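You operate a simulated robot arm through the tools that you are given. There is no shell and no other tool. Be economical: measure what you need, move in short steps, check, and stop when the job is done.

You are at the controls of a simulated two-armed robot. One attempt, no reset.

## Task
Wipe up the spill on the white table with the lilac guest towel and put it back.

The check looks at the end state, three seconds after you hand in, the way a careful person would. Anything else that was tipped, shoved, dropped, spilled or broken makes it a failure. Flat cloth is picked up by pressing the open fingertips on it (5 to 10 N) and closing them slowly along it; thin cloth reads only 2 to 8 mm in the jaws.

## Robot
Two 6-joint arms with two-finger grippers on one trunk, on a base that drives. Base frame: it is fixed to the floor where the robot stands at the start and does not move with it; the origin is under the middle of the robot, x ahead of it, y to its left, z up; the surface under the hand at the start is at about z = 800. Lengths are in mm, angles in degrees, forces in N, time in s.
The left shoulder is at the start at [61, 142, 875], the right one opposite. With the tool pointing down near the work surface each hand reaches from about 320 to 720 mm from the robot's upright axis, wherever it stands, measured 20 degrees to its own side. Payload 2.45 kg a hand.
The TCP of each hand is the grasp point between the finger pads, 26 mm short of the fingertips. In the tool frame z runs along the fingers and y along their closing line. The gripper opens to 96 mm. The gripper's body begins 69 mm behind the TCP.
Orientation is told as [roll, pitch, yaw] about the base's x, y, z axes, in that order, counted from this pose: with the fingers straight down and closing along the base's y, the tool's x points along the base's -x, its y along +y and its z along -z.

## Interface
- The arms move only by the tool nudge_tool. It takes "left_targets", "right_targets" or both (then of equal length, played together; a hand with none holds still); each is a list of rows, each a list of 7 numbers: the shift along the base's x, y, z in units of 400 mm (1.0 is 400 mm), then the turn, a rotation vector about the base's x, y, z in units of 120 degrees (1.0 is 120 degrees), then the opening in per cent of the stroke, from 0 (shut) to 100 (fully open). In form: [[x, y, z, ax, ay, az, claw], ...]. A call has 1 to 20 rows; each row is the pose to reach, as a shift and turn from the pose commanded when the call began. A call with a number of a shift or a turn outside -1 to 1 is refused whole. A row lasts 0.2 s, in which the tool goes at most 50 mm and 8.6 degrees; a call with a longer step from one row to the next is refused whole, and so is a gripper value outside its range. Where a pose cannot be reached the arm comes as near as it can. A force on the tool above 40 N (or 10 N above the force at the start of the call, whichever is more), or a blocked arm, ends the call early, and 0.2 s more pass. The fingers move at their own pace and stop on an object; they squeeze with about 35 N. The grip force told is the motor's: it shows also when the fingers shut on nothing. Time passes only in rows, and 0.2 s behind the last, so rows that repeat a pose let the fingers close. The reply holds the time, the measured pose of the TCP, the force on the tool along the base axes, the opening and the grip force, in the units named above and with some noise, with the torque about the TCP (base axes, N m) and any sound that the robot's microphone picked up, and new pictures: "show" is both (left out), scene, wrist or none (wrist: the cameras of the hands that moved).
- Cameras (640 x 400 px; columns grow to the right, rows downward): "scene" is now at [140.3, -6.8, 1480.2]; the picture's right is [-0.07, -1.00, 0.00], its down [-0.73, 0.05, -0.68] and it looks along [0.68, -0.05, -0.73] (base axes); focal length 255 px, centre (320, 200). "left" rides on the left gripper at [82, -3, -98] in its tool frame; the picture's right is [0.04, 1.00, 0.00], its down [-0.73, 0.03, -0.68] and it looks along [-0.68, 0.03, 0.73] (tool axes); focal length 256 px, centre (320, 200). "right" rides on the right gripper at [81, 3, -98] in its tool frame; the picture's right is [-0.04, 1.00, 0.00], its down [-0.73, -0.03, -0.68] and it looks along [-0.68, -0.03, 0.73] (tool axes); focal length 256 px, centre (320, 200). There is no depth. A picture from a camera that has moved, and an enlarged one, comes with that camera's place and axes in the base frame and with its lens.
- lift_body(by): slides the trunk up (or, below 0, down) by that many mm; the arms and the scene camera ride with it, the base frame stays. It gives what a move gives, with no picture.
- steer(legs): drives the robot by 1 to 6 legs, each [ahead, turn to the left] in mm and degrees, along the robot's own axes; the way and the turn of a leg run together, so that a leg with both is an arc; at most 1500 mm and 180 degrees a leg. The arms and the cameras ride along, it lands a little off, and it stops where it bumps. It gives what a move gives, and a new picture of the scene camera.
- turn_head(pan, tilt): turns the head with the scene camera to pan (to the left, within 86 degrees either way) and tilt (down, from -29 to 69), counted from straight ahead of the robot. It gives what a move gives, and a new picture of the scene camera.
- enlarge(camera, box): a new picture of the part [left, top, right, bottom] of that camera's present view, enlarged. It takes no simulated time.
- hand_in(): hands the job in; it is judged then, once.

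Work in short steps. Places have to be worked out from the pictures, the camera data and where the tool is seen: move nearer, look again, correct. Check each grasp and each placing, and mend what went wrong. You have 120 turns and 260 pictures in all, those below and enlarged ones among them. Open the grippers and draw the arms clear of the work before you hand the job in, unless the task says otherwise; then end with one line.

The tools are called after "Request:" by a JSON object that holds its "name" and its "arguments". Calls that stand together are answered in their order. nudge_tool: Moves the arms, as the interface text tells. Its arguments: {"type":"object","properties":{"left_targets":{"type":"array","items":{"type":"array","items":{"type":"number"}}},"right_targets":{"type":"array","items":{"type":"array","items":{"type":"number"}}},"show":{"type":"string","enum":["both","scene","wrist","none"]}},"required":[]} The other tools are called the same way: lift_body (by) slides the trunk up or down; steer (legs) drives the base; turn_head (pan, tilt) turns the head that bears the scene camera; enlarge (camera, box) takes an enlarged picture of a part of a camera's view; hand_in () hands the job in.

At the start:

```text
clock: 0.0
left_tcp_pos: [534.0, 212.5, 1100.4]
left_ee_rot: [0.0, 0.0, 0.2]
left_force: [-0.6, 0.6, -0.9]
left_moment: [-0.05, 0.02, -0.01]
left_width: 95.9
left_grasp_force: 0.0
right_tcp_pos: [516.8, -299.5, 1121.7]
right_ee_rot: [0.1, 0.0, 0.3]
right_force: [-0.5, 0.6, -0.6]
right_moment: [0.0, -0.01, 0.02]
right_width: 96.0
right_grasp_force: 0.0
trunk travel left (down, up): [-500.0, 90.0]
robot x, y, heading: [0.3, -2.1, -0.1]
head pan, tilt: [-4.0, 47.0]
```

scene: 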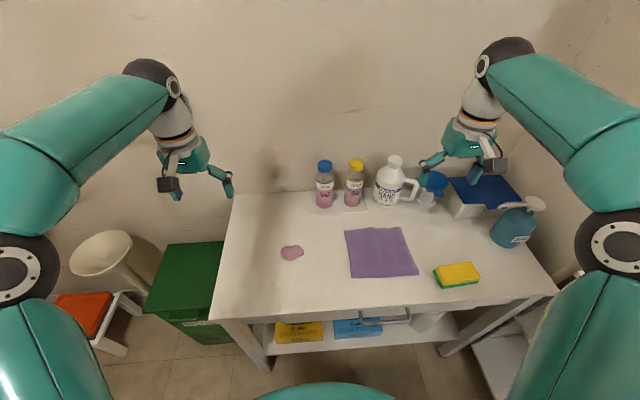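
right: 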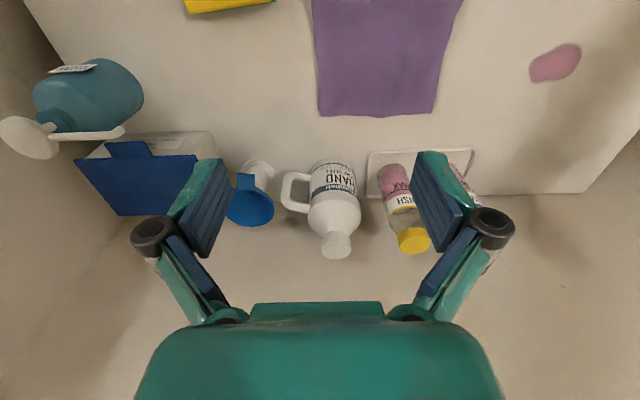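
left: 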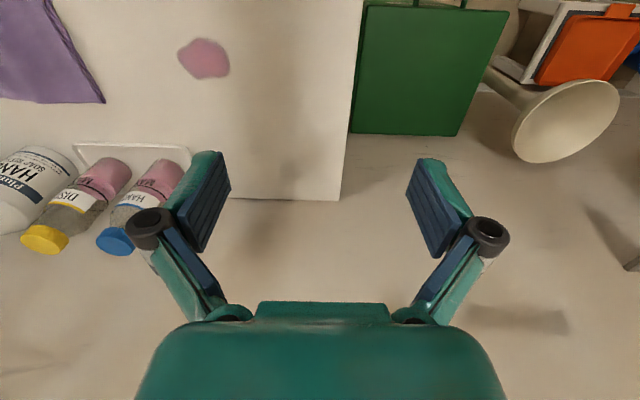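

The spill looks to be at about (558, 48) and the towel's centre at about (548, -219), roughly 170 x 190 mm, both on z≈800. I'll take a closer look at both first.

Request:
{"name": "enlarge", "arguments": {"camera": "scene", "box": [260, 200, 500, 350]}}

Request:
{"name": "enlarge", "arguments": {"camera": "right", "box": [280, 0, 640, 200]}}

```text
2.67 times, centred on (380, 275) of scene
camera zoom: at [140.3, -6.8, 1480.2], right [-0.07, -1.0, 0.0], down [-0.73, 0.05, -0.68], along [0.68, -0.05, -0.73], focal length 679 px, centre (160, 0)
```

zoom: 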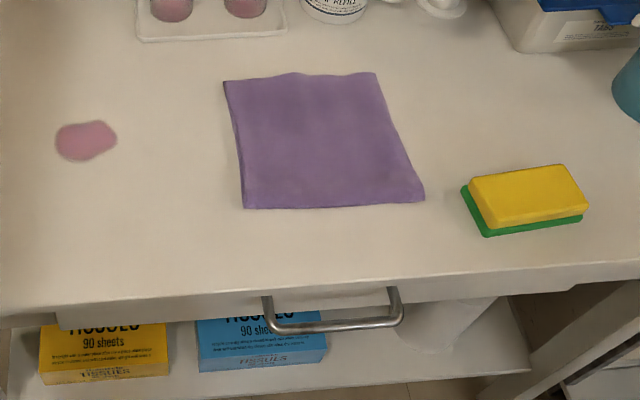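

```text
1.78 times, centred on (460, 100) of right
camera zoom: at [434.9, -297.2, 1221.3], right [0.04, 1.0, 0.0], down [0.73, -0.03, 0.68], along [0.68, -0.02, -0.73], focal length 455 px, centre (71, 378)
```

zoom: 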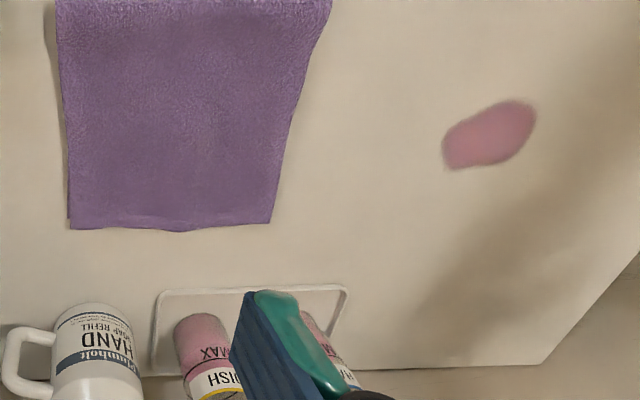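

Both cameras agree on z≈800. I'll shift the right hand aside and bring the left hand above the towel's left edge, with its jaws half open.

Request:
{"name": "nudge_tool", "arguments": {"left_targets": [[0.005, -0.117, 0, 0, 0, 0, 90], [0.01, -0.233, 0, 0, 0, 0, 80], [0.015, -0.35, 0, 0, 0, 0, 70], [0.02, -0.466, 0, 0, 0, 0, 60], [0.025, -0.582, 0, 0, 0, 0, 55], [0.03, -0.698, 0, 0, 0, 0, 52], [0.035, -0.815, 0, 0, 0, 0, 52], [0.035, -0.931, 0, 0, 0, 0, 52], [0.035, -0.931, -0.11, 0, 0, 0, 52], [0.035, -0.931, -0.22, 0, 0, 0, 52], [0.035, -0.931, -0.33, 0, 0, 0, 52], [0.035, -0.931, -0.44, 0, 0, 0, 52], [0.035, -0.931, -0.54, 0, 0, 0, 52]], "right_targets": [[0, -0.08, 0.05, 0, 0, 0, 100], [0, -0.16, 0.1, 0, 0, 0, 100], [0, -0.2, 0.1, 0, 0, 0, 100], [0, -0.2, 0.1, 0, 0, 0, 100], [0, -0.2, 0.1, 0, 0, 0, 100], [0, -0.2, 0.1, 0, 0, 0, 100], [0, -0.2, 0.1, 0, 0, 0, 100], [0, -0.2, 0.1, 0, 0, 0, 100], [0, -0.2, 0.1, 0, 0, 0, 100], [0, -0.2, 0.1, 0, 0, 0, 100], [0, -0.2, 0.1, 0, 0, 0, 100], [0, -0.2, 0.1, 0, 0, 0, 100], [0, -0.2, 0.1, 0, 0, 0, 100]]}}

```text
clock: 2.5
left_tcp_pos: [589.7, -92.6, 955.5]
left_ee_rot: [-1.1, 1.3, 8.2]
left_force: [-0.1, -0.2, -0.6]
left_moment: [0.02, 0.02, -0.01]
left_width: 49.8
left_grasp_force: 0.0
left hand out of reach, approached as far as the arm can: row 6, 7, 8, 9, 10
right_tcp_pos: [516.8, -382.0, 1158.1]
right_ee_rot: [0.1, 0.1, 0.3]
right_force: [-0.1, 0.0, -0.8]
right_moment: [0.0, 0.01, 0.01]
right_width: 95.9
right_grasp_force: 0.0
trunk travel left (down, up): [-500.0, 90.0]
robot x, y, heading: [3.4, -5.8, 0.0]
head pan, tilt: [-4.0, 47.0]
stopped in row 12 (left hand): the arm was blocked; the commanded pose is now the measured one
camera scene: at [141.6, -7.6, 1476.6], right [-0.07, -1.0, 0.0], down [-0.73, 0.05, -0.68], along [0.68, -0.05, -0.73], focal length 255 px, centre (320, 200)
camera right: at [435.3, -377.9, 1258.6], right [0.04, 1.0, 0.0], down [0.73, -0.03, 0.68], along [0.68, -0.02, -0.73], focal length 256 px, centre (320, 200)
camera left: at [511.5, -104.1, 1055.2], right [-0.18, 0.98, -0.02], down [0.74, 0.15, 0.66], along [0.65, 0.11, -0.75], focal length 256 px, centre (320, 200)
```

scene: 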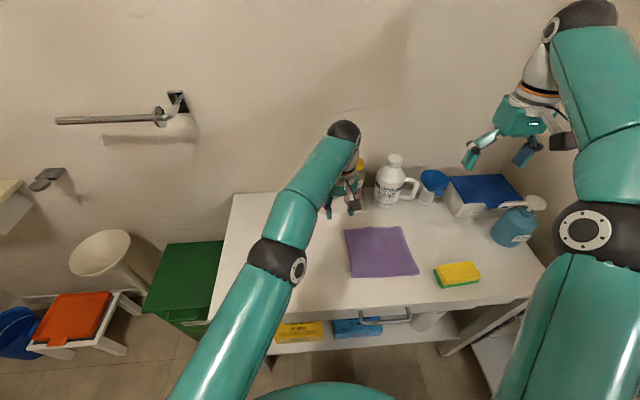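
right: 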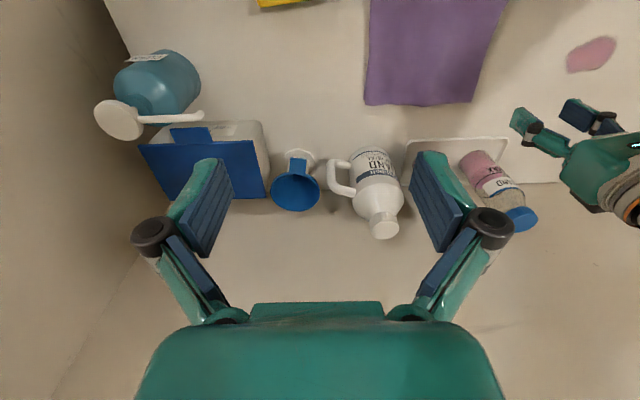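
left: 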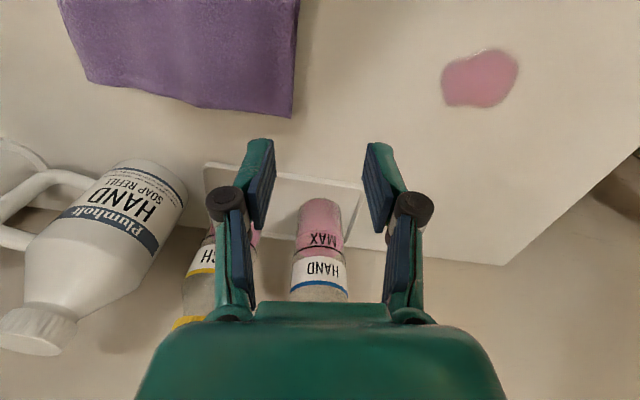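

The left arm can't reach that far to the right and it was blocked. I'll back it out the way it came. After that I'll turn the base left so the right arm can reach both the towel and the spill.

Request:
{"name": "nudge_tool", "arguments": {"left_targets": [[-0.05, 0.05, 0.05, 0, 0, 0, 52], [-0.1, 0.12, 0.12, 0, 0, 0, 52], [-0.12, 0.2, 0.2, 0, 0, 0, 52], [-0.13, 0.28, 0.28, 0, 0, -0.02, 52], [-0.14, 0.36, 0.34, 0, 0, -0.04, 52], [-0.14, 0.46, 0.36, 0, 0, -0.06, 60], [-0.14, 0.57, 0.36, 0, 0, -0.068, 60], [-0.14, 0.68, 0.36, 0, 0, -0.068, 60], [-0.14, 0.76, 0.36, 0, 0, -0.068, 60]], "show": "scene"}}

```text
clock: 4.5
left_tcp_pos: [532.1, 211.4, 1100.6]
left_ee_rot: [-1.0, 1.3, -0.4]
left_force: [0.2, 0.3, 0.4]
left_moment: [0.03, 0.01, 0.0]
left_width: 57.5
left_grasp_force: 0.0
right_tcp_pos: [515.9, -378.8, 1162.6]
right_ee_rot: [0.0, 0.0, 0.3]
right_force: [0.1, -0.2, -1.0]
right_moment: [-0.05, 0.01, 0.01]
right_width: 96.0
right_grasp_force: 0.1
trunk travel left (down, up): [-500.0, 90.0]
robot x, y, heading: [0.2, -3.9, 0.1]
head pan, tilt: [-4.0, 47.0]
camera scene: at [140.1, -6.3, 1480.2], right [-0.07, -1.0, 0.0], down [-0.73, 0.05, -0.68], along [0.68, -0.05, -0.73], focal length 255 px, centre (320, 200)
```

scene: 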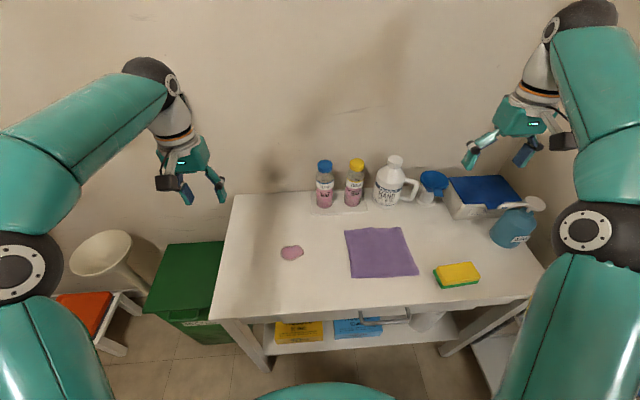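

The left hand is clear and nothing was disturbed. Now I'll turn the base 20 degrees left.

Request:
{"name": "steer", "arguments": {"legs": [[0, 20]]}}

Request:
{"name": "turn_head", "arguments": {"pan": -24, "tilt": 50}}

```text
clock: 6.1
left_tcp_pos: [424.8, 378.8, 1101.5]
left_ee_rot: [-0.9, 1.3, 19.6]
left_force: [1.6, 0.1, 0.0]
left_moment: [-0.02, 0.05, -0.02]
left_width: 57.7
left_grasp_force: 0.1
right_tcp_pos: [612.8, -181.6, 1162.5]
right_ee_rot: [0.1, 0.0, 20.2]
right_force: [-0.3, 1.3, -0.2]
right_moment: [0.01, 0.01, -0.04]
right_width: 95.8
right_grasp_force: 0.0
trunk travel left (down, up): [-500.0, 90.0]
robot x, y, heading: [3.3, -18.6, 19.8]
head pan, tilt: [-4.0, 47.0]
camera scene: at [137.4, 24.5, 1480.0], right [0.27, -0.96, 0.0], down [-0.7, -0.2, -0.68], along [0.66, 0.19, -0.73], focal length 255 px, centre (320, 200)
```

scene: 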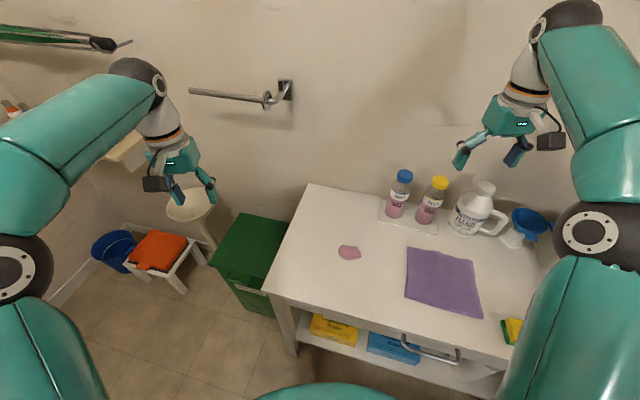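

```text
clock: 6.9
left_tcp_pos: [425.3, 376.2, 1101.6]
left_ee_rot: [-0.8, 1.3, 19.7]
left_force: [-0.5, -0.4, -0.3]
left_moment: [0.0, -0.01, -0.04]
left_width: 57.6
left_grasp_force: 0.0
right_tcp_pos: [613.0, -184.1, 1163.8]
right_ee_rot: [0.0, 0.0, 20.2]
right_force: [0.4, -1.1, 1.5]
right_moment: [0.03, -0.02, 0.02]
right_width: 95.9
right_grasp_force: 0.1
trunk travel left (down, up): [-500.0, 90.0]
robot x, y, heading: [-0.5, -18.4, 19.8]
head pan, tilt: [-24.0, 50.0]
camera scene: at [136.7, -4.1, 1476.0], right [-0.07, -1.0, 0.0], down [-0.76, 0.06, -0.64], along [0.64, -0.05, -0.77], focal length 255 px, centre (320, 200)
```

scene: 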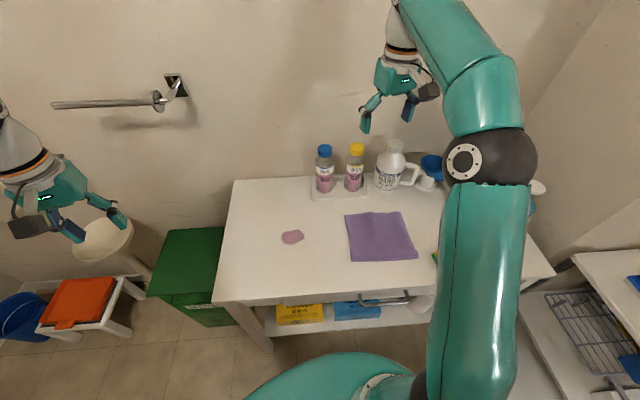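

Now the right hand goes over the towel's left edge. It moves back first, then down to z≈890, squared up and with the jaws half open.

Request:
{"name": "nudge_tool", "arguments": {"right_targets": [[-0.08, 0.03, 0, 0, 0, -0.055, 80], [-0.162, 0.06, -0.03, 0, 0, -0.11, 60], [-0.162, 0.06, -0.14, 0, 0, -0.167, 55], [-0.162, 0.06, -0.25, 0, 0, -0.167, 52], [-0.162, 0.06, -0.36, 0, 0, -0.167, 52], [-0.162, 0.06, -0.47, 0, 0, -0.167, 52], [-0.162, 0.06, -0.58, 0, 0, -0.167, 52], [-0.162, 0.06, -0.685, 0, 0, -0.167, 52]]}}

```text
clock: 8.7
left_tcp_pos: [424.5, 377.5, 1101.3]
left_ee_rot: [-1.0, 1.3, 19.6]
left_force: [-0.8, -0.2, -0.9]
left_moment: [0.05, 0.02, 0.0]
left_width: 57.4
left_grasp_force: 0.1
right_tcp_pos: [547.3, -159.2, 889.6]
right_ee_rot: [0.1, 0.1, 0.2]
right_force: [-0.3, 0.6, -0.4]
right_moment: [0.02, 0.06, 0.02]
right_width: 49.8
right_grasp_force: 0.1
trunk travel left (down, up): [-500.0, 90.0]
robot x, y, heading: [4.9, -18.7, 19.7]
head pan, tilt: [-24.0, 50.0]
camera scene: at [137.0, -3.8, 1476.0], right [-0.07, -1.0, 0.0], down [-0.76, 0.06, -0.64], along [0.64, -0.05, -0.77], focal length 255 px, centre (320, 200)
camera right: at [463.9, -155.8, 988.8], right [0.04, 1.0, 0.0], down [0.73, -0.03, 0.68], along [0.68, -0.03, -0.73], focal length 256 px, centre (320, 200)
```

scene: 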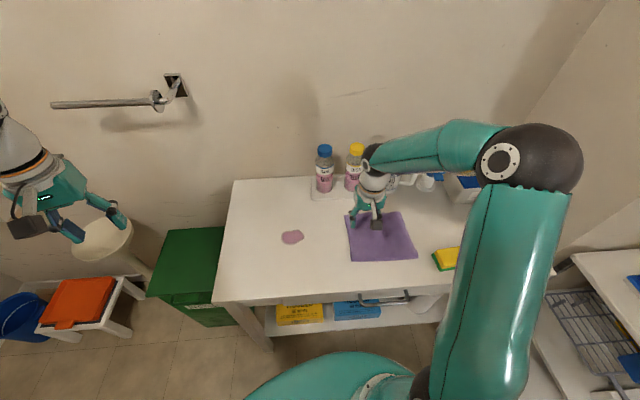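
right: 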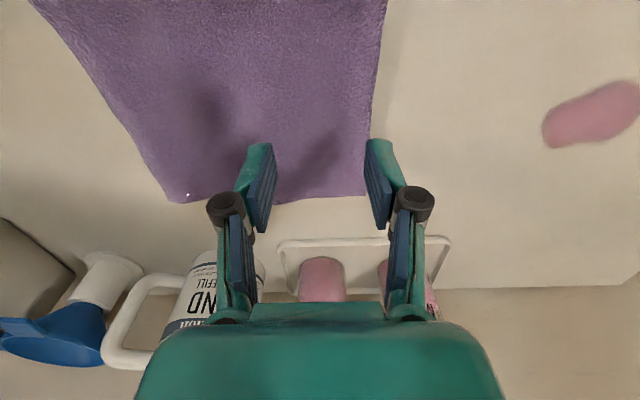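

The jaws straddle cloth just inside the left edge (edge at y≈-118). I'll lower to just above it, then feel for contact.

Request:
{"name": "nudge_tool", "arguments": {"right_targets": [[0, 0, -0.05, 0, 0, 0, 52], [0, 0, -0.1, 0, 0, 0, 52], [0, 0, -0.14, 0, 0, 0, 52], [0, 0, -0.145, 0, 0, 0, 52], [0, 0, -0.15, 0, 0, 0, 52]], "show": "wrist"}}

```text
clock: 9.9
left_tcp_pos: [422.5, 377.5, 1102.6]
left_ee_rot: [-0.8, 1.3, 19.6]
left_force: [0.1, -0.1, 0.5]
left_moment: [-0.01, 0.01, 0.01]
left_width: 57.8
left_grasp_force: 0.0
right_tcp_pos: [547.7, -158.9, 830.1]
right_ee_rot: [0.0, -0.1, 0.1]
right_force: [0.8, 0.4, 5.6]
right_moment: [0.0, 0.03, 0.0]
right_width: 50.8
right_grasp_force: 0.6
trunk travel left (down, up): [-500.0, 90.0]
robot x, y, heading: [3.6, -17.5, 20.0]
head pan, tilt: [-24.0, 50.0]
camera right: at [463.9, -155.2, 929.5], right [0.04, 1.0, 0.0], down [0.73, -0.03, 0.68], along [0.68, -0.03, -0.73], focal length 256 px, centre (320, 200)
```

right: 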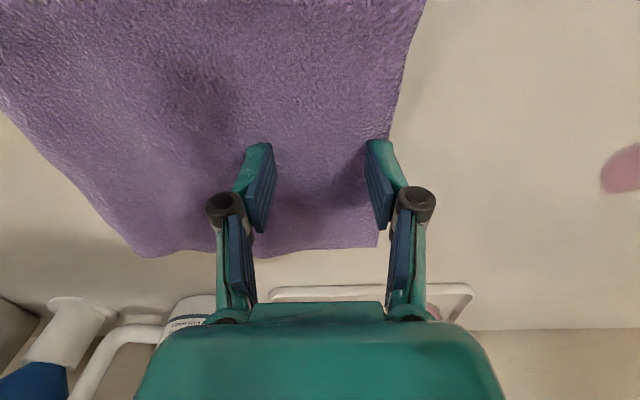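

Contact at 5.6 N, inside the 5–10 N window. I'll press a touch more and close slowly.

Request:
{"name": "nudge_tool", "arguments": {"right_targets": [[0, 0, -0.003, 0, 0, 0, 47], [0, 0, -0.003, 0, 0, 0, 42], [0, 0, -0.003, 0, 0, 0, 37], [0, 0, -0.003, 0, 0, 0, 32], [0, 0, -0.003, 0, 0, 0, 27], [0, 0, -0.003, 0, 0, 0, 22], [0, 0, -0.003, 0, 0, 0, 17], [0, 0, -0.003, 0, 0, 0, 12], [0, 0, -0.003, 0, 0, 0, 7], [0, 0, -0.003, 0, 0, 0, 3], [0, 0, -0.003, 0, 0, 0, 0], [0, 0, -0.003, 0, 0, 0, 0], [0, 0, -0.003, 0, 0, 0, 0]]}}

```text
clock: 12.7
left_tcp_pos: [421.5, 379.1, 1102.9]
left_ee_rot: [-1.0, 1.2, 19.6]
left_force: [0.0, -0.6, -0.6]
left_moment: [0.02, 0.0, 0.0]
left_width: 57.7
left_grasp_force: 0.0
right_tcp_pos: [545.2, -157.2, 831.1]
right_ee_rot: [0.0, -0.3, 0.1]
right_force: [3.8, 2.2, 32.8]
right_moment: [0.21, -0.02, -0.04]
right_width: 9.1
right_grasp_force: 35.4
trunk travel left (down, up): [-500.0, 90.0]
robot x, y, heading: [2.4, -17.2, 19.7]
head pan, tilt: [-24.0, 50.0]
camera scene: at [133.3, -2.9, 1476.4], right [-0.07, -1.0, 0.0], down [-0.76, 0.06, -0.64], along [0.64, -0.05, -0.77], focal length 255 px, centre (320, 200)
camera right: at [462.7, -154.6, 929.7], right [0.04, 1.0, 0.0], down [0.73, -0.03, 0.68], along [0.68, -0.03, -0.73], focal length 256 px, centre (320, 200)
```

scene: 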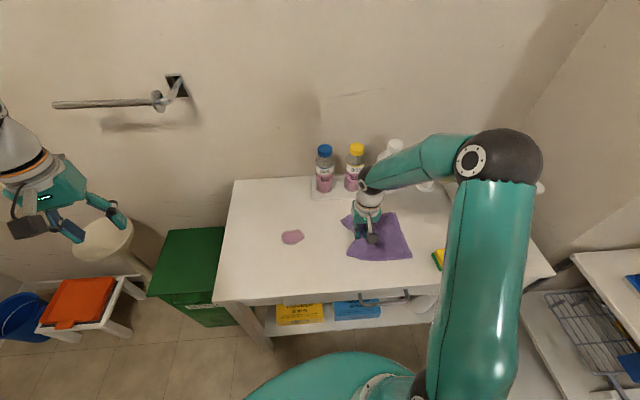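
right: 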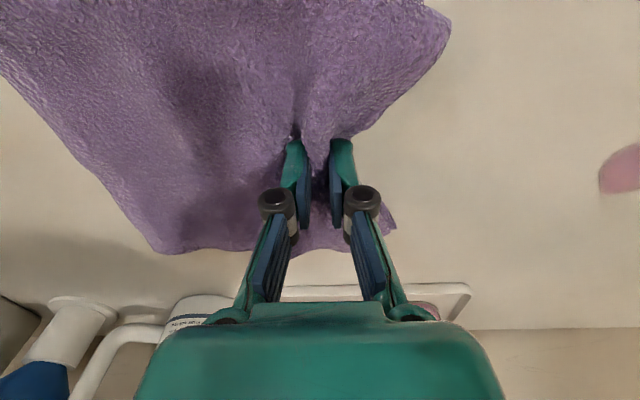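

Cloth is gripped at 9 mm, but the table force is 33 N. I'll lift slightly and start dragging left.

Request:
{"name": "nudge_tool", "arguments": {"right_targets": [[0, 0, 0.01, 0, 0, 0, 0], [0, 0, 0.015, 0, 0, 0, 0], [0, 0.05, 0.015, 0, 0, 0, 0], [0, 0.1, 0.015, 0, 0, 0, 0], [0, 0.15, 0.015, 0, 0, 0, 0]]}}

```text
clock: 13.9
left_tcp_pos: [424.7, 379.2, 1101.0]
left_ee_rot: [-0.9, 1.3, 19.6]
left_force: [0.6, -0.8, -0.3]
left_moment: [-0.03, 0.0, -0.02]
left_width: 57.5
left_grasp_force: 0.2
right_tcp_pos: [547.2, -97.5, 834.1]
right_ee_rot: [-0.1, 0.0, 0.0]
right_force: [-0.8, -0.3, 2.9]
right_moment: [0.0, 0.01, -0.04]
right_width: 8.8
right_grasp_force: 34.2
trunk travel left (down, up): [-500.0, 90.0]
robot x, y, heading: [2.0, -18.9, 19.9]
head pan, tilt: [-24.0, 50.0]
camera scene: at [136.3, -3.3, 1476.0], right [-0.07, -1.0, 0.0], down [-0.76, 0.06, -0.64], along [0.64, -0.05, -0.77], focal length 255 px, centre (320, 200)
camera right: at [463.8, -94.8, 933.8], right [0.04, 1.0, 0.0], down [0.73, -0.03, 0.68], along [0.68, -0.03, -0.73], focal length 256 px, centre (320, 200)
```

scene: 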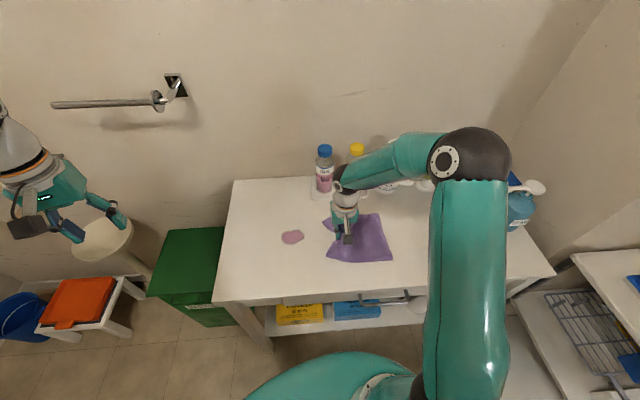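
right: 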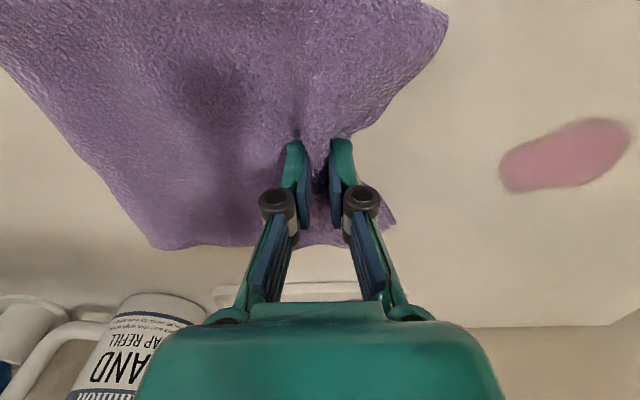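

The towel follows well. The spill centre is at about (557, 52), so I'll drag across it to y≈+125 with a light press.

Request:
{"name": "nudge_tool", "arguments": {"right_targets": [[0.005, 0.05, -0.005, 0, 0, 0, 0], [0.01, 0.1, -0.007, 0, 0, 0, 0], [0.015, 0.15, -0.007, 0, 0, 0, 0], [0.02, 0.2, -0.007, 0, 0, 0, 0], [0.025, 0.25, -0.007, 0, 0, 0, 0], [0.025, 0.3, -0.007, 0, 0, 0, 0], [0.025, 0.35, -0.007, 0, 0, 0, 0], [0.025, 0.4, -0.007, 0, 0, 0, 0], [0.025, 0.45, -0.007, 0, 0, 0, 0], [0.025, 0.5, -0.007, 0, 0, 0, 0], [0.025, 0.56, -0.007, 0, 0, 0, 0]]}}

```text
clock: 16.3
left_tcp_pos: [423.0, 378.5, 1103.2]
left_ee_rot: [-0.9, 1.3, 19.6]
left_force: [-0.4, 0.0, 0.5]
left_moment: [0.0, -0.02, 0.01]
left_width: 57.4
left_grasp_force: 0.1
right_tcp_pos: [556.7, 124.2, 832.8]
right_ee_rot: [-0.1, 0.0, 0.1]
right_force: [0.2, -3.0, 7.3]
right_moment: [0.0, 0.0, 0.01]
right_width: 8.7
right_grasp_force: 34.8
trunk travel left (down, up): [-500.0, 90.0]
robot x, y, heading: [-0.6, -17.6, 19.8]
head pan, tilt: [-24.0, 50.0]
camera scene: at [135.7, -3.8, 1476.1], right [-0.07, -1.0, 0.0], down [-0.76, 0.06, -0.64], along [0.64, -0.05, -0.77], focal length 255 px, centre (320, 200)
camera right: at [473.6, 128.8, 931.4], right [0.04, 1.0, 0.0], down [0.73, -0.03, 0.68], along [0.68, -0.03, -0.73], focal length 256 px, centre (320, 200)
```

scene: 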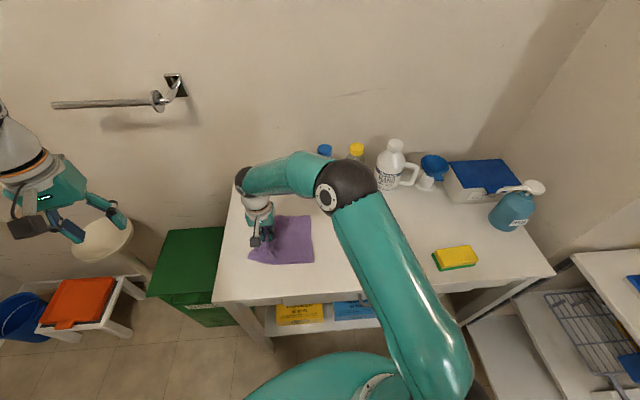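
right: 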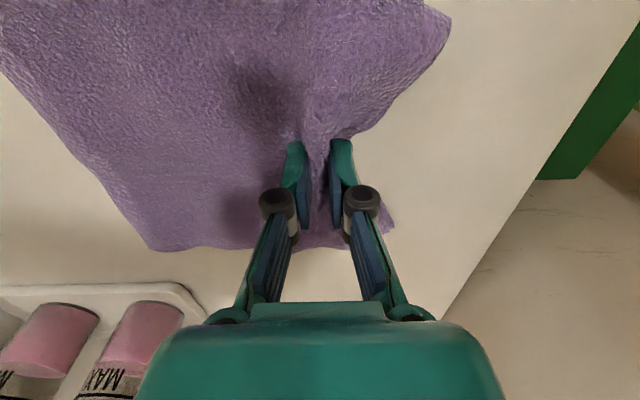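

The towel now lies over the spill area. I'll lift it straight up to see whether the spill came off.

Request:
{"name": "nudge_tool", "arguments": {"right_targets": [[0, 0, 0.08, 0, 0, 0, 0], [0, 0, 0.18, 0, 0, 0, 0], [0, 0, 0.28, 0, 0, 0, 0], [0, 0, 0.38, 0, 0, 0, 0], [0, 0, 0.48, 0, 0, 0, 0], [0, 0, 0.55, 0, 0, 0, 0]]}}

```text
clock: 17.7
left_tcp_pos: [423.4, 379.0, 1102.2]
left_ee_rot: [-0.9, 1.4, 19.6]
left_force: [-0.4, -0.8, -0.2]
left_moment: [-0.01, 0.01, -0.01]
left_width: 57.9
left_grasp_force: 0.1
right_tcp_pos: [555.5, 125.4, 1051.6]
right_ee_rot: [0.0, -0.1, 0.3]
right_force: [0.5, 0.2, -0.6]
right_moment: [0.04, 0.04, -0.01]
right_width: 8.5
right_grasp_force: 35.0
trunk travel left (down, up): [-500.0, 90.0]
robot x, y, heading: [4.1, -19.6, 19.7]
head pan, tilt: [-24.0, 50.0]
camera scene: at [136.2, -3.6, 1476.0], right [-0.07, -1.0, 0.0], down [-0.76, 0.06, -0.64], along [0.64, -0.05, -0.77], focal length 255 px, centre (320, 200)
camera right: at [473.6, 129.3, 1151.7], right [0.04, 1.0, 0.0], down [0.73, -0.03, 0.68], along [0.68, -0.03, -0.73], focal length 256 px, centre (320, 200)
```

scene: 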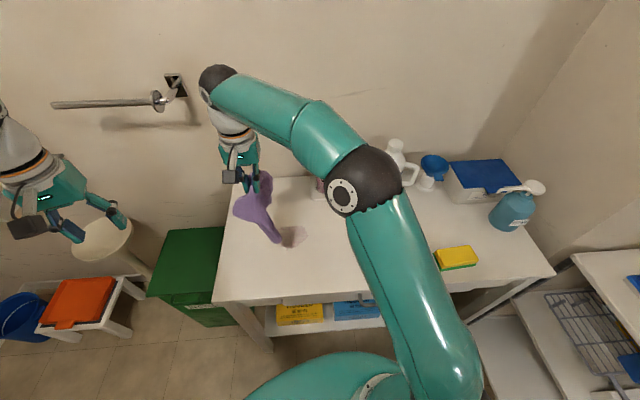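
right: 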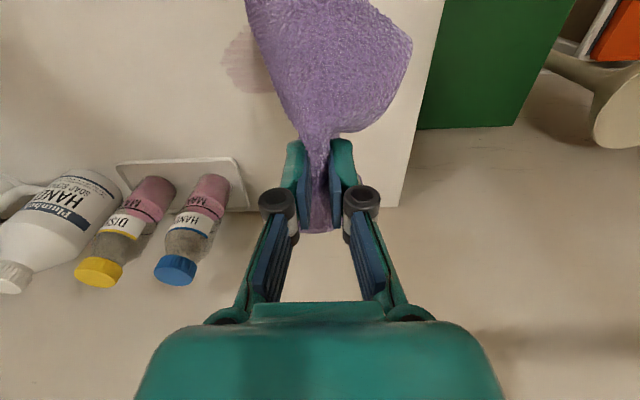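

Most of it has gone, with a faint residue left. I'll carry the towel back to the right, lay it down trailing rightward, and drag across again.

Request:
{"name": "nudge_tool", "arguments": {"right_targets": [[0, -0.12, 0, 0, 0, 0, 0], [0, -0.24, 0, 0, 0, 0, 0], [0, -0.36, 0, 0, 0, 0, 0], [0, -0.48, 0, 0, 0, 0, 0], [0, -0.58, 0, 0, 0, 0, 0], [0, -0.66, 0, 0, 0, 0, 0], [0, -0.66, -0.1, 0, 0, 0, 0], [0, -0.66, -0.18, 0, 0, 0, 0], [0, -0.6, -0.26, 0, 0, 0, 0], [0, -0.54, -0.34, 0, 0, 0, 0], [0, -0.48, -0.41, 0, 0, 0, 0], [0, -0.42, -0.47, 0, 0, 0, 0], [0, -0.36, -0.52, 0, 0, 0, 0], [0, -0.31, -0.545, 0, 0, 0, 0]]}}

Request:
{"name": "enlarge", "arguments": {"camera": "scene", "box": [220, 180, 460, 330]}}

```text
clock: 20.7
left_tcp_pos: [422.7, 377.8, 1102.6]
left_ee_rot: [-1.0, 1.2, 19.6]
left_force: [1.5, 0.1, 0.2]
left_moment: [0.0, -0.02, 0.03]
left_width: 57.5
left_grasp_force: 0.1
right_tcp_pos: [556.2, 0.7, 835.7]
right_ee_rot: [0.0, -0.2, 0.2]
right_force: [0.6, -2.6, 7.5]
right_moment: [-0.12, -0.04, 0.01]
right_width: 8.6
right_grasp_force: 35.2
trunk travel left (down, up): [-500.0, 90.0]
robot x, y, heading: [4.1, -19.1, 19.9]
head pan, tilt: [-24.0, 50.0]
camera scene: at [135.2, -3.9, 1476.4], right [-0.07, -1.0, 0.0], down [-0.76, 0.06, -0.64], along [0.64, -0.05, -0.77], focal length 255 px, centre (320, 200)
camera right: at [473.4, 4.5, 934.0], right [0.04, 1.0, 0.0], down [0.73, -0.03, 0.68], along [0.68, -0.03, -0.73], focal length 256 px, centre (320, 200)
```

scene: 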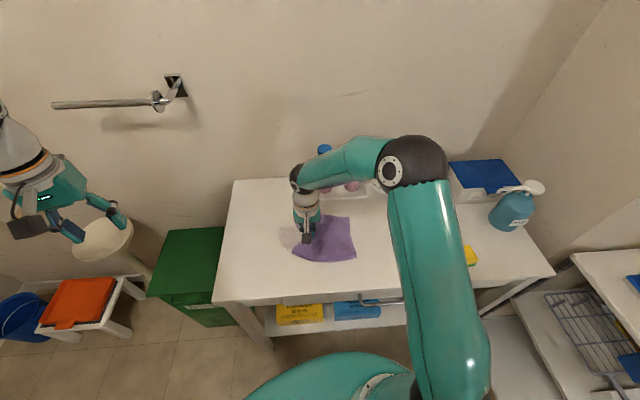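
right: 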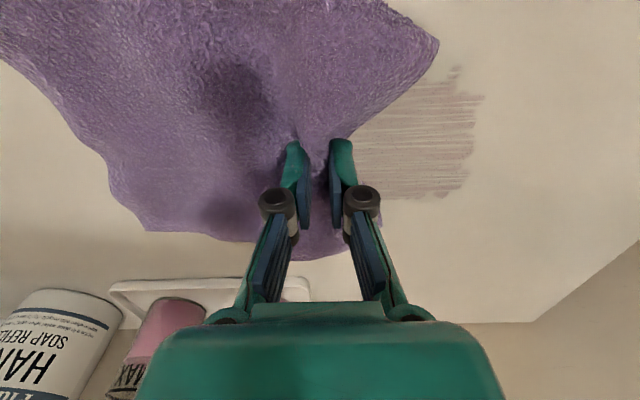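

```text
2.67 times, centred on (340, 255) of scene
camera zoom: at [135.2, -3.9, 1476.4], right [-0.07, -1.0, 0.0], down [-0.76, 0.06, -0.64], along [0.64, -0.05, -0.77], focal length 679 px, centre (267, 53)
```

zoom: 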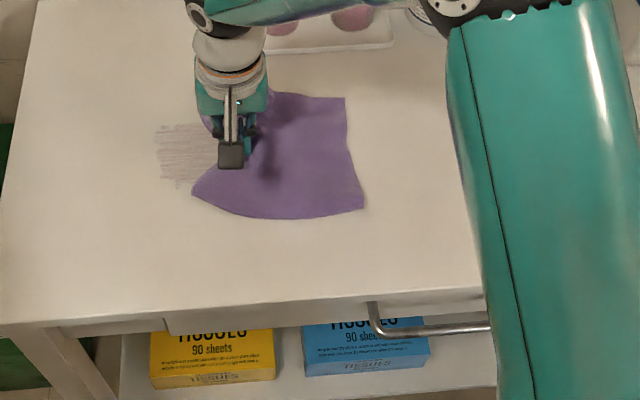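

The residue is a faint smear with x about 515–600 and y up to about 93. I'll drag across it again, a little firmer.

Request:
{"name": "nudge_tool", "arguments": {"right_targets": [[0, 0.04, -0.01, 0, 0, 0, 0], [0, 0.08, -0.012, 0, 0, 0, 0], [0, 0.12, -0.012, 0, 0, 0, 0], [0, 0.16, -0.012, 0, 0, 0, 0], [0, 0.2, -0.012, 0, 0, 0, 0], [0, 0.24, -0.012, 0, 0, 0, 0], [0, 0.28, -0.012, 0, 0, 0, 0], [0, 0.32, -0.012, 0, 0, 0, 0], [0, 0.36, -0.012, 0, 0, 0, 0], [0, 0.36, 0.1, 0, 0, 0, 0], [0, 0.36, 0.22, 0, 0, 0, 0], [0, 0.36, 0.34, 0, 0, 0, 0], [0, 0.36, 0.46, 0, 0, 0, 0], [0, 0.36, 0.545, 0, 0, 0, 0]]}}

Request:
{"name": "enlarge", "arguments": {"camera": "scene", "box": [220, 180, 460, 330]}}

```text
clock: 23.7
left_tcp_pos: [424.2, 377.7, 1102.1]
left_ee_rot: [-0.9, 1.3, 19.5]
left_force: [0.1, 0.9, -1.2]
left_moment: [0.0, -0.02, 0.0]
left_width: 57.7
left_grasp_force: 0.1
right_tcp_pos: [556.6, 145.7, 1052.1]
right_ee_rot: [0.0, 0.0, 0.1]
right_force: [-0.5, 0.2, -0.7]
right_moment: [-0.02, 0.02, 0.02]
right_width: 8.4
right_grasp_force: 35.1
trunk travel left (down, up): [-500.0, 90.0]
robot x, y, heading: [3.0, -21.7, 19.6]
head pan, tilt: [-24.0, 50.0]
camera scene: at [136.3, -3.6, 1476.0], right [-0.07, -1.0, 0.0], down [-0.76, 0.06, -0.64], along [0.64, -0.05, -0.77], focal length 255 px, centre (320, 200)
camera right: at [474.3, 148.5, 1150.6], right [0.04, 1.0, 0.0], down [0.73, -0.03, 0.68], along [0.68, -0.03, -0.73], focal length 256 px, centre (320, 200)
```

scene: 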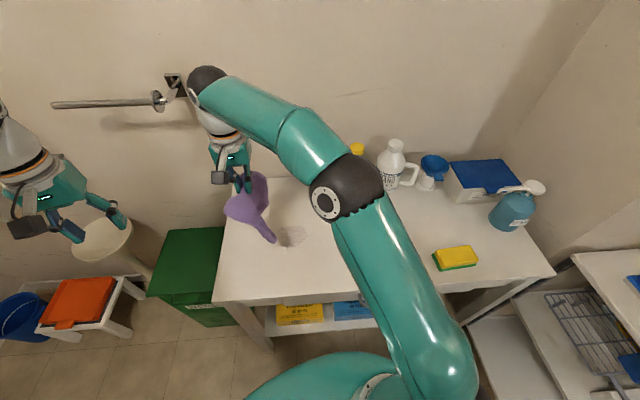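
right: 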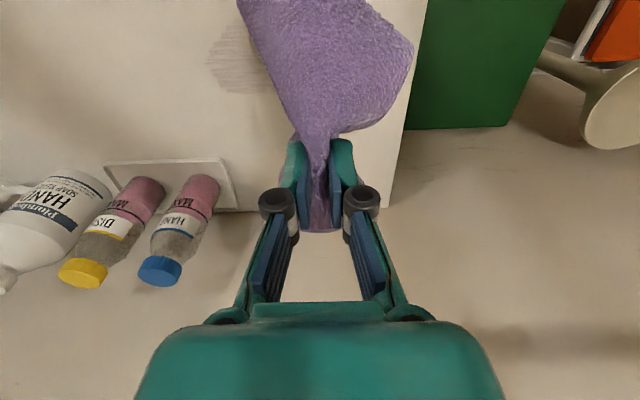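

```text
2.67 times, centred on (340, 255) of scene
camera zoom: at [136.3, -3.6, 1476.0], right [-0.07, -1.0, 0.0], down [-0.76, 0.06, -0.64], along [0.64, -0.05, -0.77], focal length 679 px, centre (267, 53)
```

zoom: 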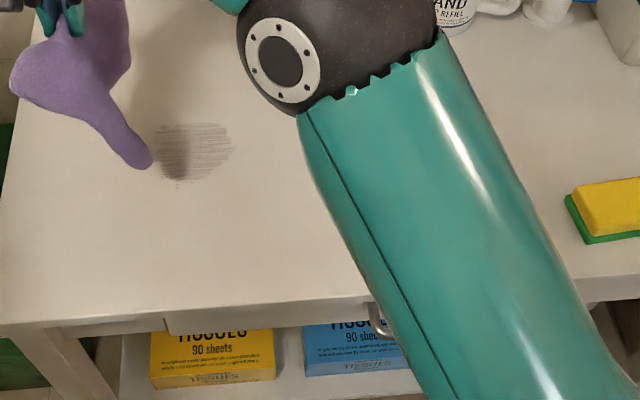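

A faint film remains with x about 515–595 and y about 2–92. I'll lay the towel down again, then zigzag in x while moving left with more pressure.

Request:
{"name": "nudge_tool", "arguments": {"right_targets": [[0, -0.12, 0, 0, 0, 0, 0], [0, -0.24, 0, 0, 0, 0, 0], [0, -0.36, 0, 0, 0, 0, 0], [0, -0.48, 0, 0, 0, 0, 0], [0, -0.6, 0, 0, 0, 0, 0], [0, -0.72, 0, 0, 0, 0, 0], [0, -0.74, -0.1, 0, 0, 0, 0], [0, -0.74, -0.18, 0, 0, 0, 0], [0, -0.68, -0.26, 0, 0, 0, 0], [0, -0.62, -0.34, 0, 0, 0, 0], [0, -0.56, -0.41, 0, 0, 0, 0], [0, -0.5, -0.47, 0, 0, 0, 0], [0, -0.44, -0.52, 0, 0, 0, 0], [0, -0.39, -0.547, 0, 0, 0, 0], [0, -0.39, -0.555, 0, 0, 0, 0]], "show": "wrist"}}

```text
clock: 26.9
left_tcp_pos: [421.5, 377.4, 1103.5]
left_ee_rot: [-0.9, 1.1, 19.5]
left_force: [0.4, 0.2, -0.5]
left_moment: [-0.01, 0.0, 0.0]
left_width: 57.6
left_grasp_force: 0.0
right_tcp_pos: [557.1, -11.2, 832.9]
right_ee_rot: [0.1, -0.4, 0.2]
right_force: [0.7, -6.1, 26.3]
right_moment: [-0.39, 0.01, -0.03]
right_width: 8.4
right_grasp_force: 35.3
trunk travel left (down, up): [-500.0, 90.0]
robot x, y, heading: [0.0, -18.3, 19.8]
head pan, tilt: [-24.0, 50.0]
camera right: at [473.7, -7.8, 931.9], right [0.04, 1.0, 0.0], down [0.73, -0.03, 0.68], along [0.68, -0.02, -0.73], focal length 256 px, centre (320, 200)
```

right: 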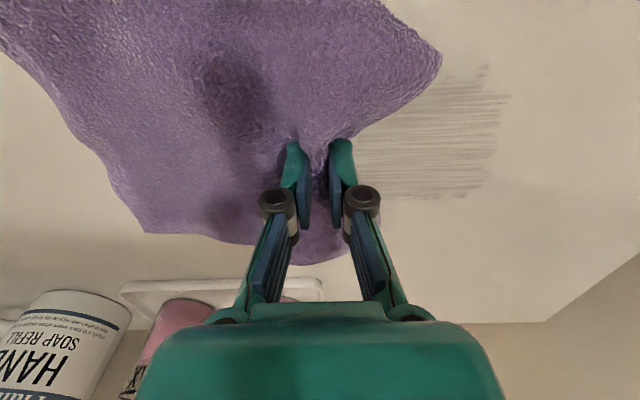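

The film gets fainter with each pass. I'll zigzag now, easing the pressure slightly.

Request:
{"name": "nudge_tool", "arguments": {"right_targets": [[-0.08, 0.02, 0.005, 0, 0, 0, 0], [-0.08, 0.04, 0.004, 0, 0, 0, 0], [0, 0.045, 0.004, 0, 0, 0, 0], [0.09, 0.05, 0.004, 0, 0, 0, 0], [0.09, 0.09, 0.004, 0, 0, 0, 0], [0, 0.095, 0.004, 0, 0, 0, 0], [-0.09, 0.1, 0.004, 0, 0, 0, 0], [-0.09, 0.14, 0.004, 0, 0, 0, 0], [0, 0.145, 0.004, 0, 0, 0, 0], [0.09, 0.15, 0.004, 0, 0, 0, 0], [0.09, 0.19, 0.004, 0, 0, 0, 0], [0, 0.195, 0.004, 0, 0, 0, 0], [-0.09, 0.2, 0.004, 0, 0, 0, 0], [-0.09, 0.24, 0.004, 0, 0, 0, 0], [0, 0.245, 0.004, 0, 0, 0, 0], [0.09, 0.25, 0.004, 0, 0, 0, 0], [0.09, 0.29, 0.004, 0, 0, 0, 0], [0, 0.3, 0.004, 0, 0, 0, 0], [0, 0.36, 0.004, 0, 0, 0, 0]], "show": "wrist"}}

Request:
{"name": "nudge_tool", "arguments": {"right_targets": [[0, 0.02, 0.1, 0, 0, 0, 0], [0, 0.02, 0.22, 0, 0, 0, 0], [0, 0.02, 0.34, 0, 0, 0, 0], [0, 0.02, 0.46, 0, 0, 0, 0], [0, 0.02, 0.545, 0, 0, 0, 0]], "show": "wrist"}}

Request:
{"name": "enlarge", "arguments": {"camera": "scene", "box": [220, 180, 460, 330]}}

```text
clock: 30.9
left_tcp_pos: [422.6, 376.9, 1103.0]
left_ee_rot: [-0.9, 1.2, 19.6]
left_force: [-1.1, 0.7, -0.7]
left_moment: [-0.02, 0.0, 0.0]
left_width: 57.9
left_grasp_force: 0.1
right_tcp_pos: [554.4, 131.5, 833.3]
right_ee_rot: [0.0, -0.1, 0.2]
right_force: [-0.4, -7.8, 24.0]
right_moment: [-0.45, 0.02, 0.03]
right_width: 8.6
right_grasp_force: 34.8
trunk travel left (down, up): [-500.0, 90.0]
robot x, y, heading: [0.4, -18.7, 19.8]
head pan, tilt: [-24.0, 50.0]
camera right: at [472.4, 135.9, 932.4], right [0.04, 1.0, 0.0], down [0.73, -0.03, 0.68], along [0.68, -0.03, -0.73], focal length 256 px, centre (320, 200)
```

right: 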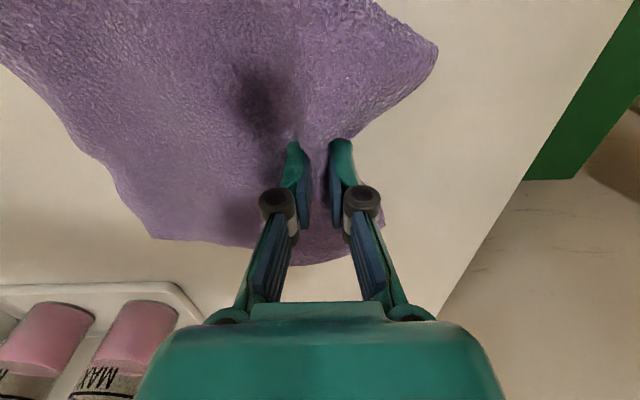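

```text
clock: 32.1
left_tcp_pos: [424.0, 377.8, 1101.6]
left_ee_rot: [-0.8, 1.4, 19.6]
left_force: [0.2, -0.6, 0.1]
left_moment: [-0.02, 0.02, 0.03]
left_width: 57.6
left_grasp_force: 0.1
right_tcp_pos: [555.2, 141.5, 1049.2]
right_ee_rot: [-0.1, 0.1, 0.2]
right_force: [0.1, 0.2, -0.7]
right_moment: [-0.01, 0.03, -0.03]
right_width: 8.7
right_grasp_force: 35.5
trunk travel left (down, up): [-500.0, 90.0]
robot x, y, heading: [3.1, -19.9, 19.8]
head pan, tilt: [-24.0, 50.0]
camera right: at [473.7, 144.8, 1149.0], right [0.04, 1.0, 0.0], down [0.73, -0.03, 0.68], along [0.68, -0.03, -0.73], focal length 256 px, centre (320, 200)
```

right: 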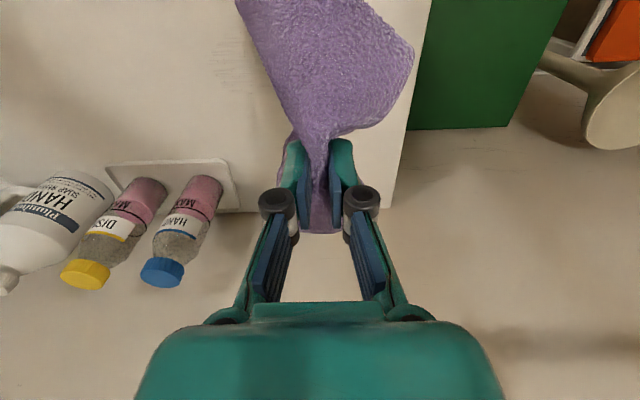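

```text
2.67 times, centred on (340, 255) of scene
camera zoom: at [136.4, -3.6, 1476.0], right [-0.07, -1.0, 0.0], down [-0.76, 0.06, -0.64], along [0.64, -0.05, -0.77], focal length 679 px, centre (267, 53)
```

zoom: 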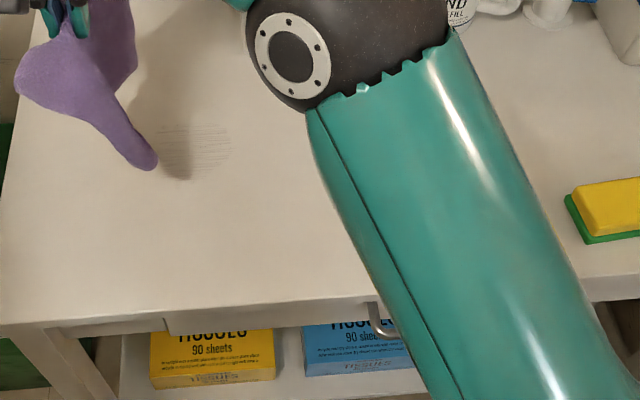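

It's nearly gone; each pass roughly halves it. I'll do another lay-and-zigzag pass.

Request:
{"name": "nudge_tool", "arguments": {"right_targets": [[0, -0.12, 0, 0, 0, 0, 0], [0, -0.24, 0, 0, 0, 0, 0], [0, -0.36, 0, 0, 0, 0, 0], [0, -0.48, 0, 0, 0, 0, 0], [0, -0.6, 0, 0, 0, 0, 0], [0, -0.72, 0, 0, 0, 0, 0], [0, -0.76, -0.1, 0, 0, 0, 0], [0, -0.76, -0.18, 0, 0, 0, 0], [0, -0.7, -0.26, 0, 0, 0, 0], [0, -0.64, -0.34, 0, 0, 0, 0], [0, -0.58, -0.41, 0, 0, 0, 0], [0, -0.52, -0.47, 0, 0, 0, 0], [0, -0.46, -0.52, 0, 0, 0, 0], [0, -0.4, -0.541, 0, 0, 0, 0]], "show": "none"}}

Request:
{"name": "nudge_tool", "arguments": {"right_targets": [[-0.08, 0.02, 0, 0, 0, 0, 0], [-0.09, 0.04, 0, 0, 0, 0, 0], [0, 0.045, 0, 0, 0, 0, 0], [0.09, 0.05, 0, 0, 0, 0, 0], [0.09, 0.08, 0, 0, 0, 0, 0], [0, 0.085, 0, 0, 0, 0, 0], [-0.09, 0.09, 0, 0, 0, 0, 0], [-0.09, 0.12, 0, 0, 0, 0, 0], [0, 0.125, 0, 0, 0, 0, 0], [0.09, 0.13, 0, 0, 0, 0, 0], [0.09, 0.16, 0, 0, 0, 0, 0], [0, 0.165, 0, 0, 0, 0, 0], [-0.09, 0.17, 0, 0, 0, 0, 0], [-0.09, 0.2, 0, 0, 0, 0, 0], [0, 0.205, 0, 0, 0, 0, 0], [0.09, 0.21, 0, 0, 0, 0, 0], [0.09, 0.24, 0, 0, 0, 0, 0], [0, 0.25, 0, 0, 0, 0, 0], [-0.09, 0.26, 0, 0, 0, 0, 0], [-0.09, 0.29, 0, 0, 0, 0, 0]], "show": "wrist"}}

Request:
{"name": "nudge_tool", "arguments": {"right_targets": [[0.09, 0.02, 0, 0, 0, 0, 0], [0.18, 0.03, 0, 0, 0, 0, 0], [0.09, 0.09, 0, 0, 0, 0, 0], [0.09, 0.11, 0.1, 0, 0, 0, 0], [0.09, 0.11, 0.22, 0, 0, 0, 0], [0.09, 0.11, 0.34, 0, 0, 0, 0], [0.09, 0.11, 0.46, 0, 0, 0, 0], [0.09, 0.11, 0.545, 0, 0, 0, 0]], "show": "wrist"}}

Request:
{"name": "enlarge", "arguments": {"camera": "scene", "box": [220, 180, 460, 330]}}

```text
clock: 35.1
left_tcp_pos: [423.2, 377.3, 1101.5]
left_ee_rot: [-0.9, 1.3, 19.6]
left_force: [-0.2, -0.7, -0.4]
left_moment: [0.0, -0.02, 0.0]
left_width: 57.7
left_grasp_force: 0.1
right_tcp_pos: [555.9, -17.5, 834.0]
right_ee_rot: [0.0, -0.2, 0.1]
right_force: [0.4, -1.2, 4.5]
right_moment: [-0.13, -0.03, -0.02]
right_width: 8.5
right_grasp_force: 35.6
trunk travel left (down, up): [-500.0, 90.0]
robot x, y, heading: [1.5, -17.1, 19.9]
head pan, tilt: [-24.0, 50.0]
```

```text
clock: 39.3
left_tcp_pos: [422.3, 377.8, 1103.2]
left_ee_rot: [-0.9, 1.2, 19.6]
left_force: [0.5, -0.9, 0.0]
left_moment: [-0.01, 0.01, -0.01]
left_width: 57.5
left_grasp_force: 0.1
right_tcp_pos: [518.2, 95.6, 833.1]
right_ee_rot: [-0.2, -0.1, 0.0]
right_force: [-0.4, -4.5, 14.1]
right_moment: [-0.29, 0.02, 0.01]
right_width: 8.4
right_grasp_force: 34.8
trunk travel left (down, up): [-500.0, 90.0]
robot x, y, heading: [2.5, -19.7, 19.7]
head pan, tilt: [-24.0, 50.0]
camera right: at [436.7, 100.2, 933.1], right [0.04, 1.0, 0.0], down [0.73, -0.03, 0.68], along [0.68, -0.03, -0.73], focal length 256 px, centre (320, 200)
```

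right: 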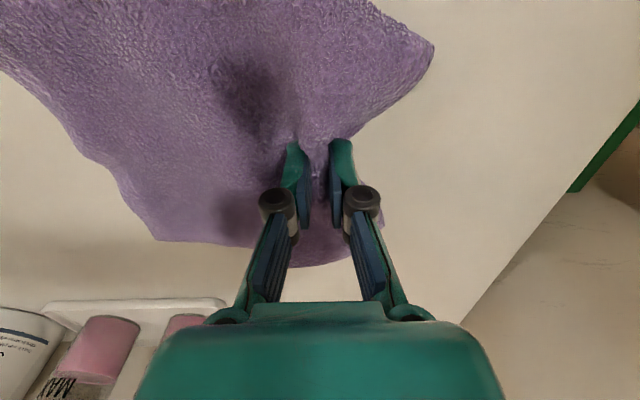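

```text
clock: 41.1
left_tcp_pos: [424.5, 378.7, 1102.1]
left_ee_rot: [-0.8, 1.3, 19.6]
left_force: [-0.8, 0.1, -0.7]
left_moment: [0.02, 0.03, 0.02]
left_width: 57.5
left_grasp_force: 0.1
right_tcp_pos: [557.6, 140.4, 1051.1]
right_ee_rot: [0.1, 0.0, 0.2]
right_force: [-0.4, 0.2, -0.3]
right_moment: [-0.07, 0.01, 0.0]
right_width: 8.6
right_grasp_force: 34.8
trunk travel left (down, up): [-500.0, 90.0]
robot x, y, heading: [-0.6, -18.7, 19.8]
head pan, tilt: [-24.0, 50.0]
camera right: at [473.8, 144.2, 1150.0], right [0.04, 1.0, 0.0], down [0.73, -0.03, 0.68], along [0.68, -0.03, -0.73], focal length 256 px, centre (320, 200)
```

right: 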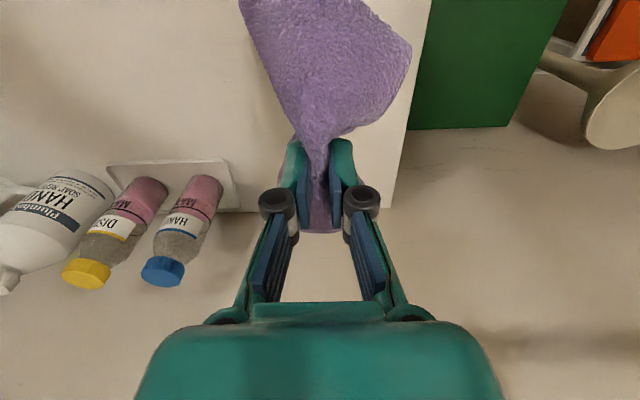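

```text
2.67 times, centred on (340, 255) of scene
camera zoom: at [136.3, -3.6, 1476.0], right [-0.07, -1.0, 0.0], down [-0.76, 0.06, -0.64], along [0.64, -0.05, -0.77], focal length 679 px, centre (267, 53)
```

zoom: 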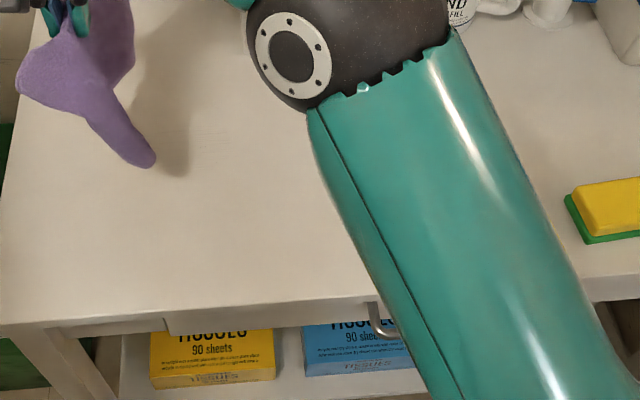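

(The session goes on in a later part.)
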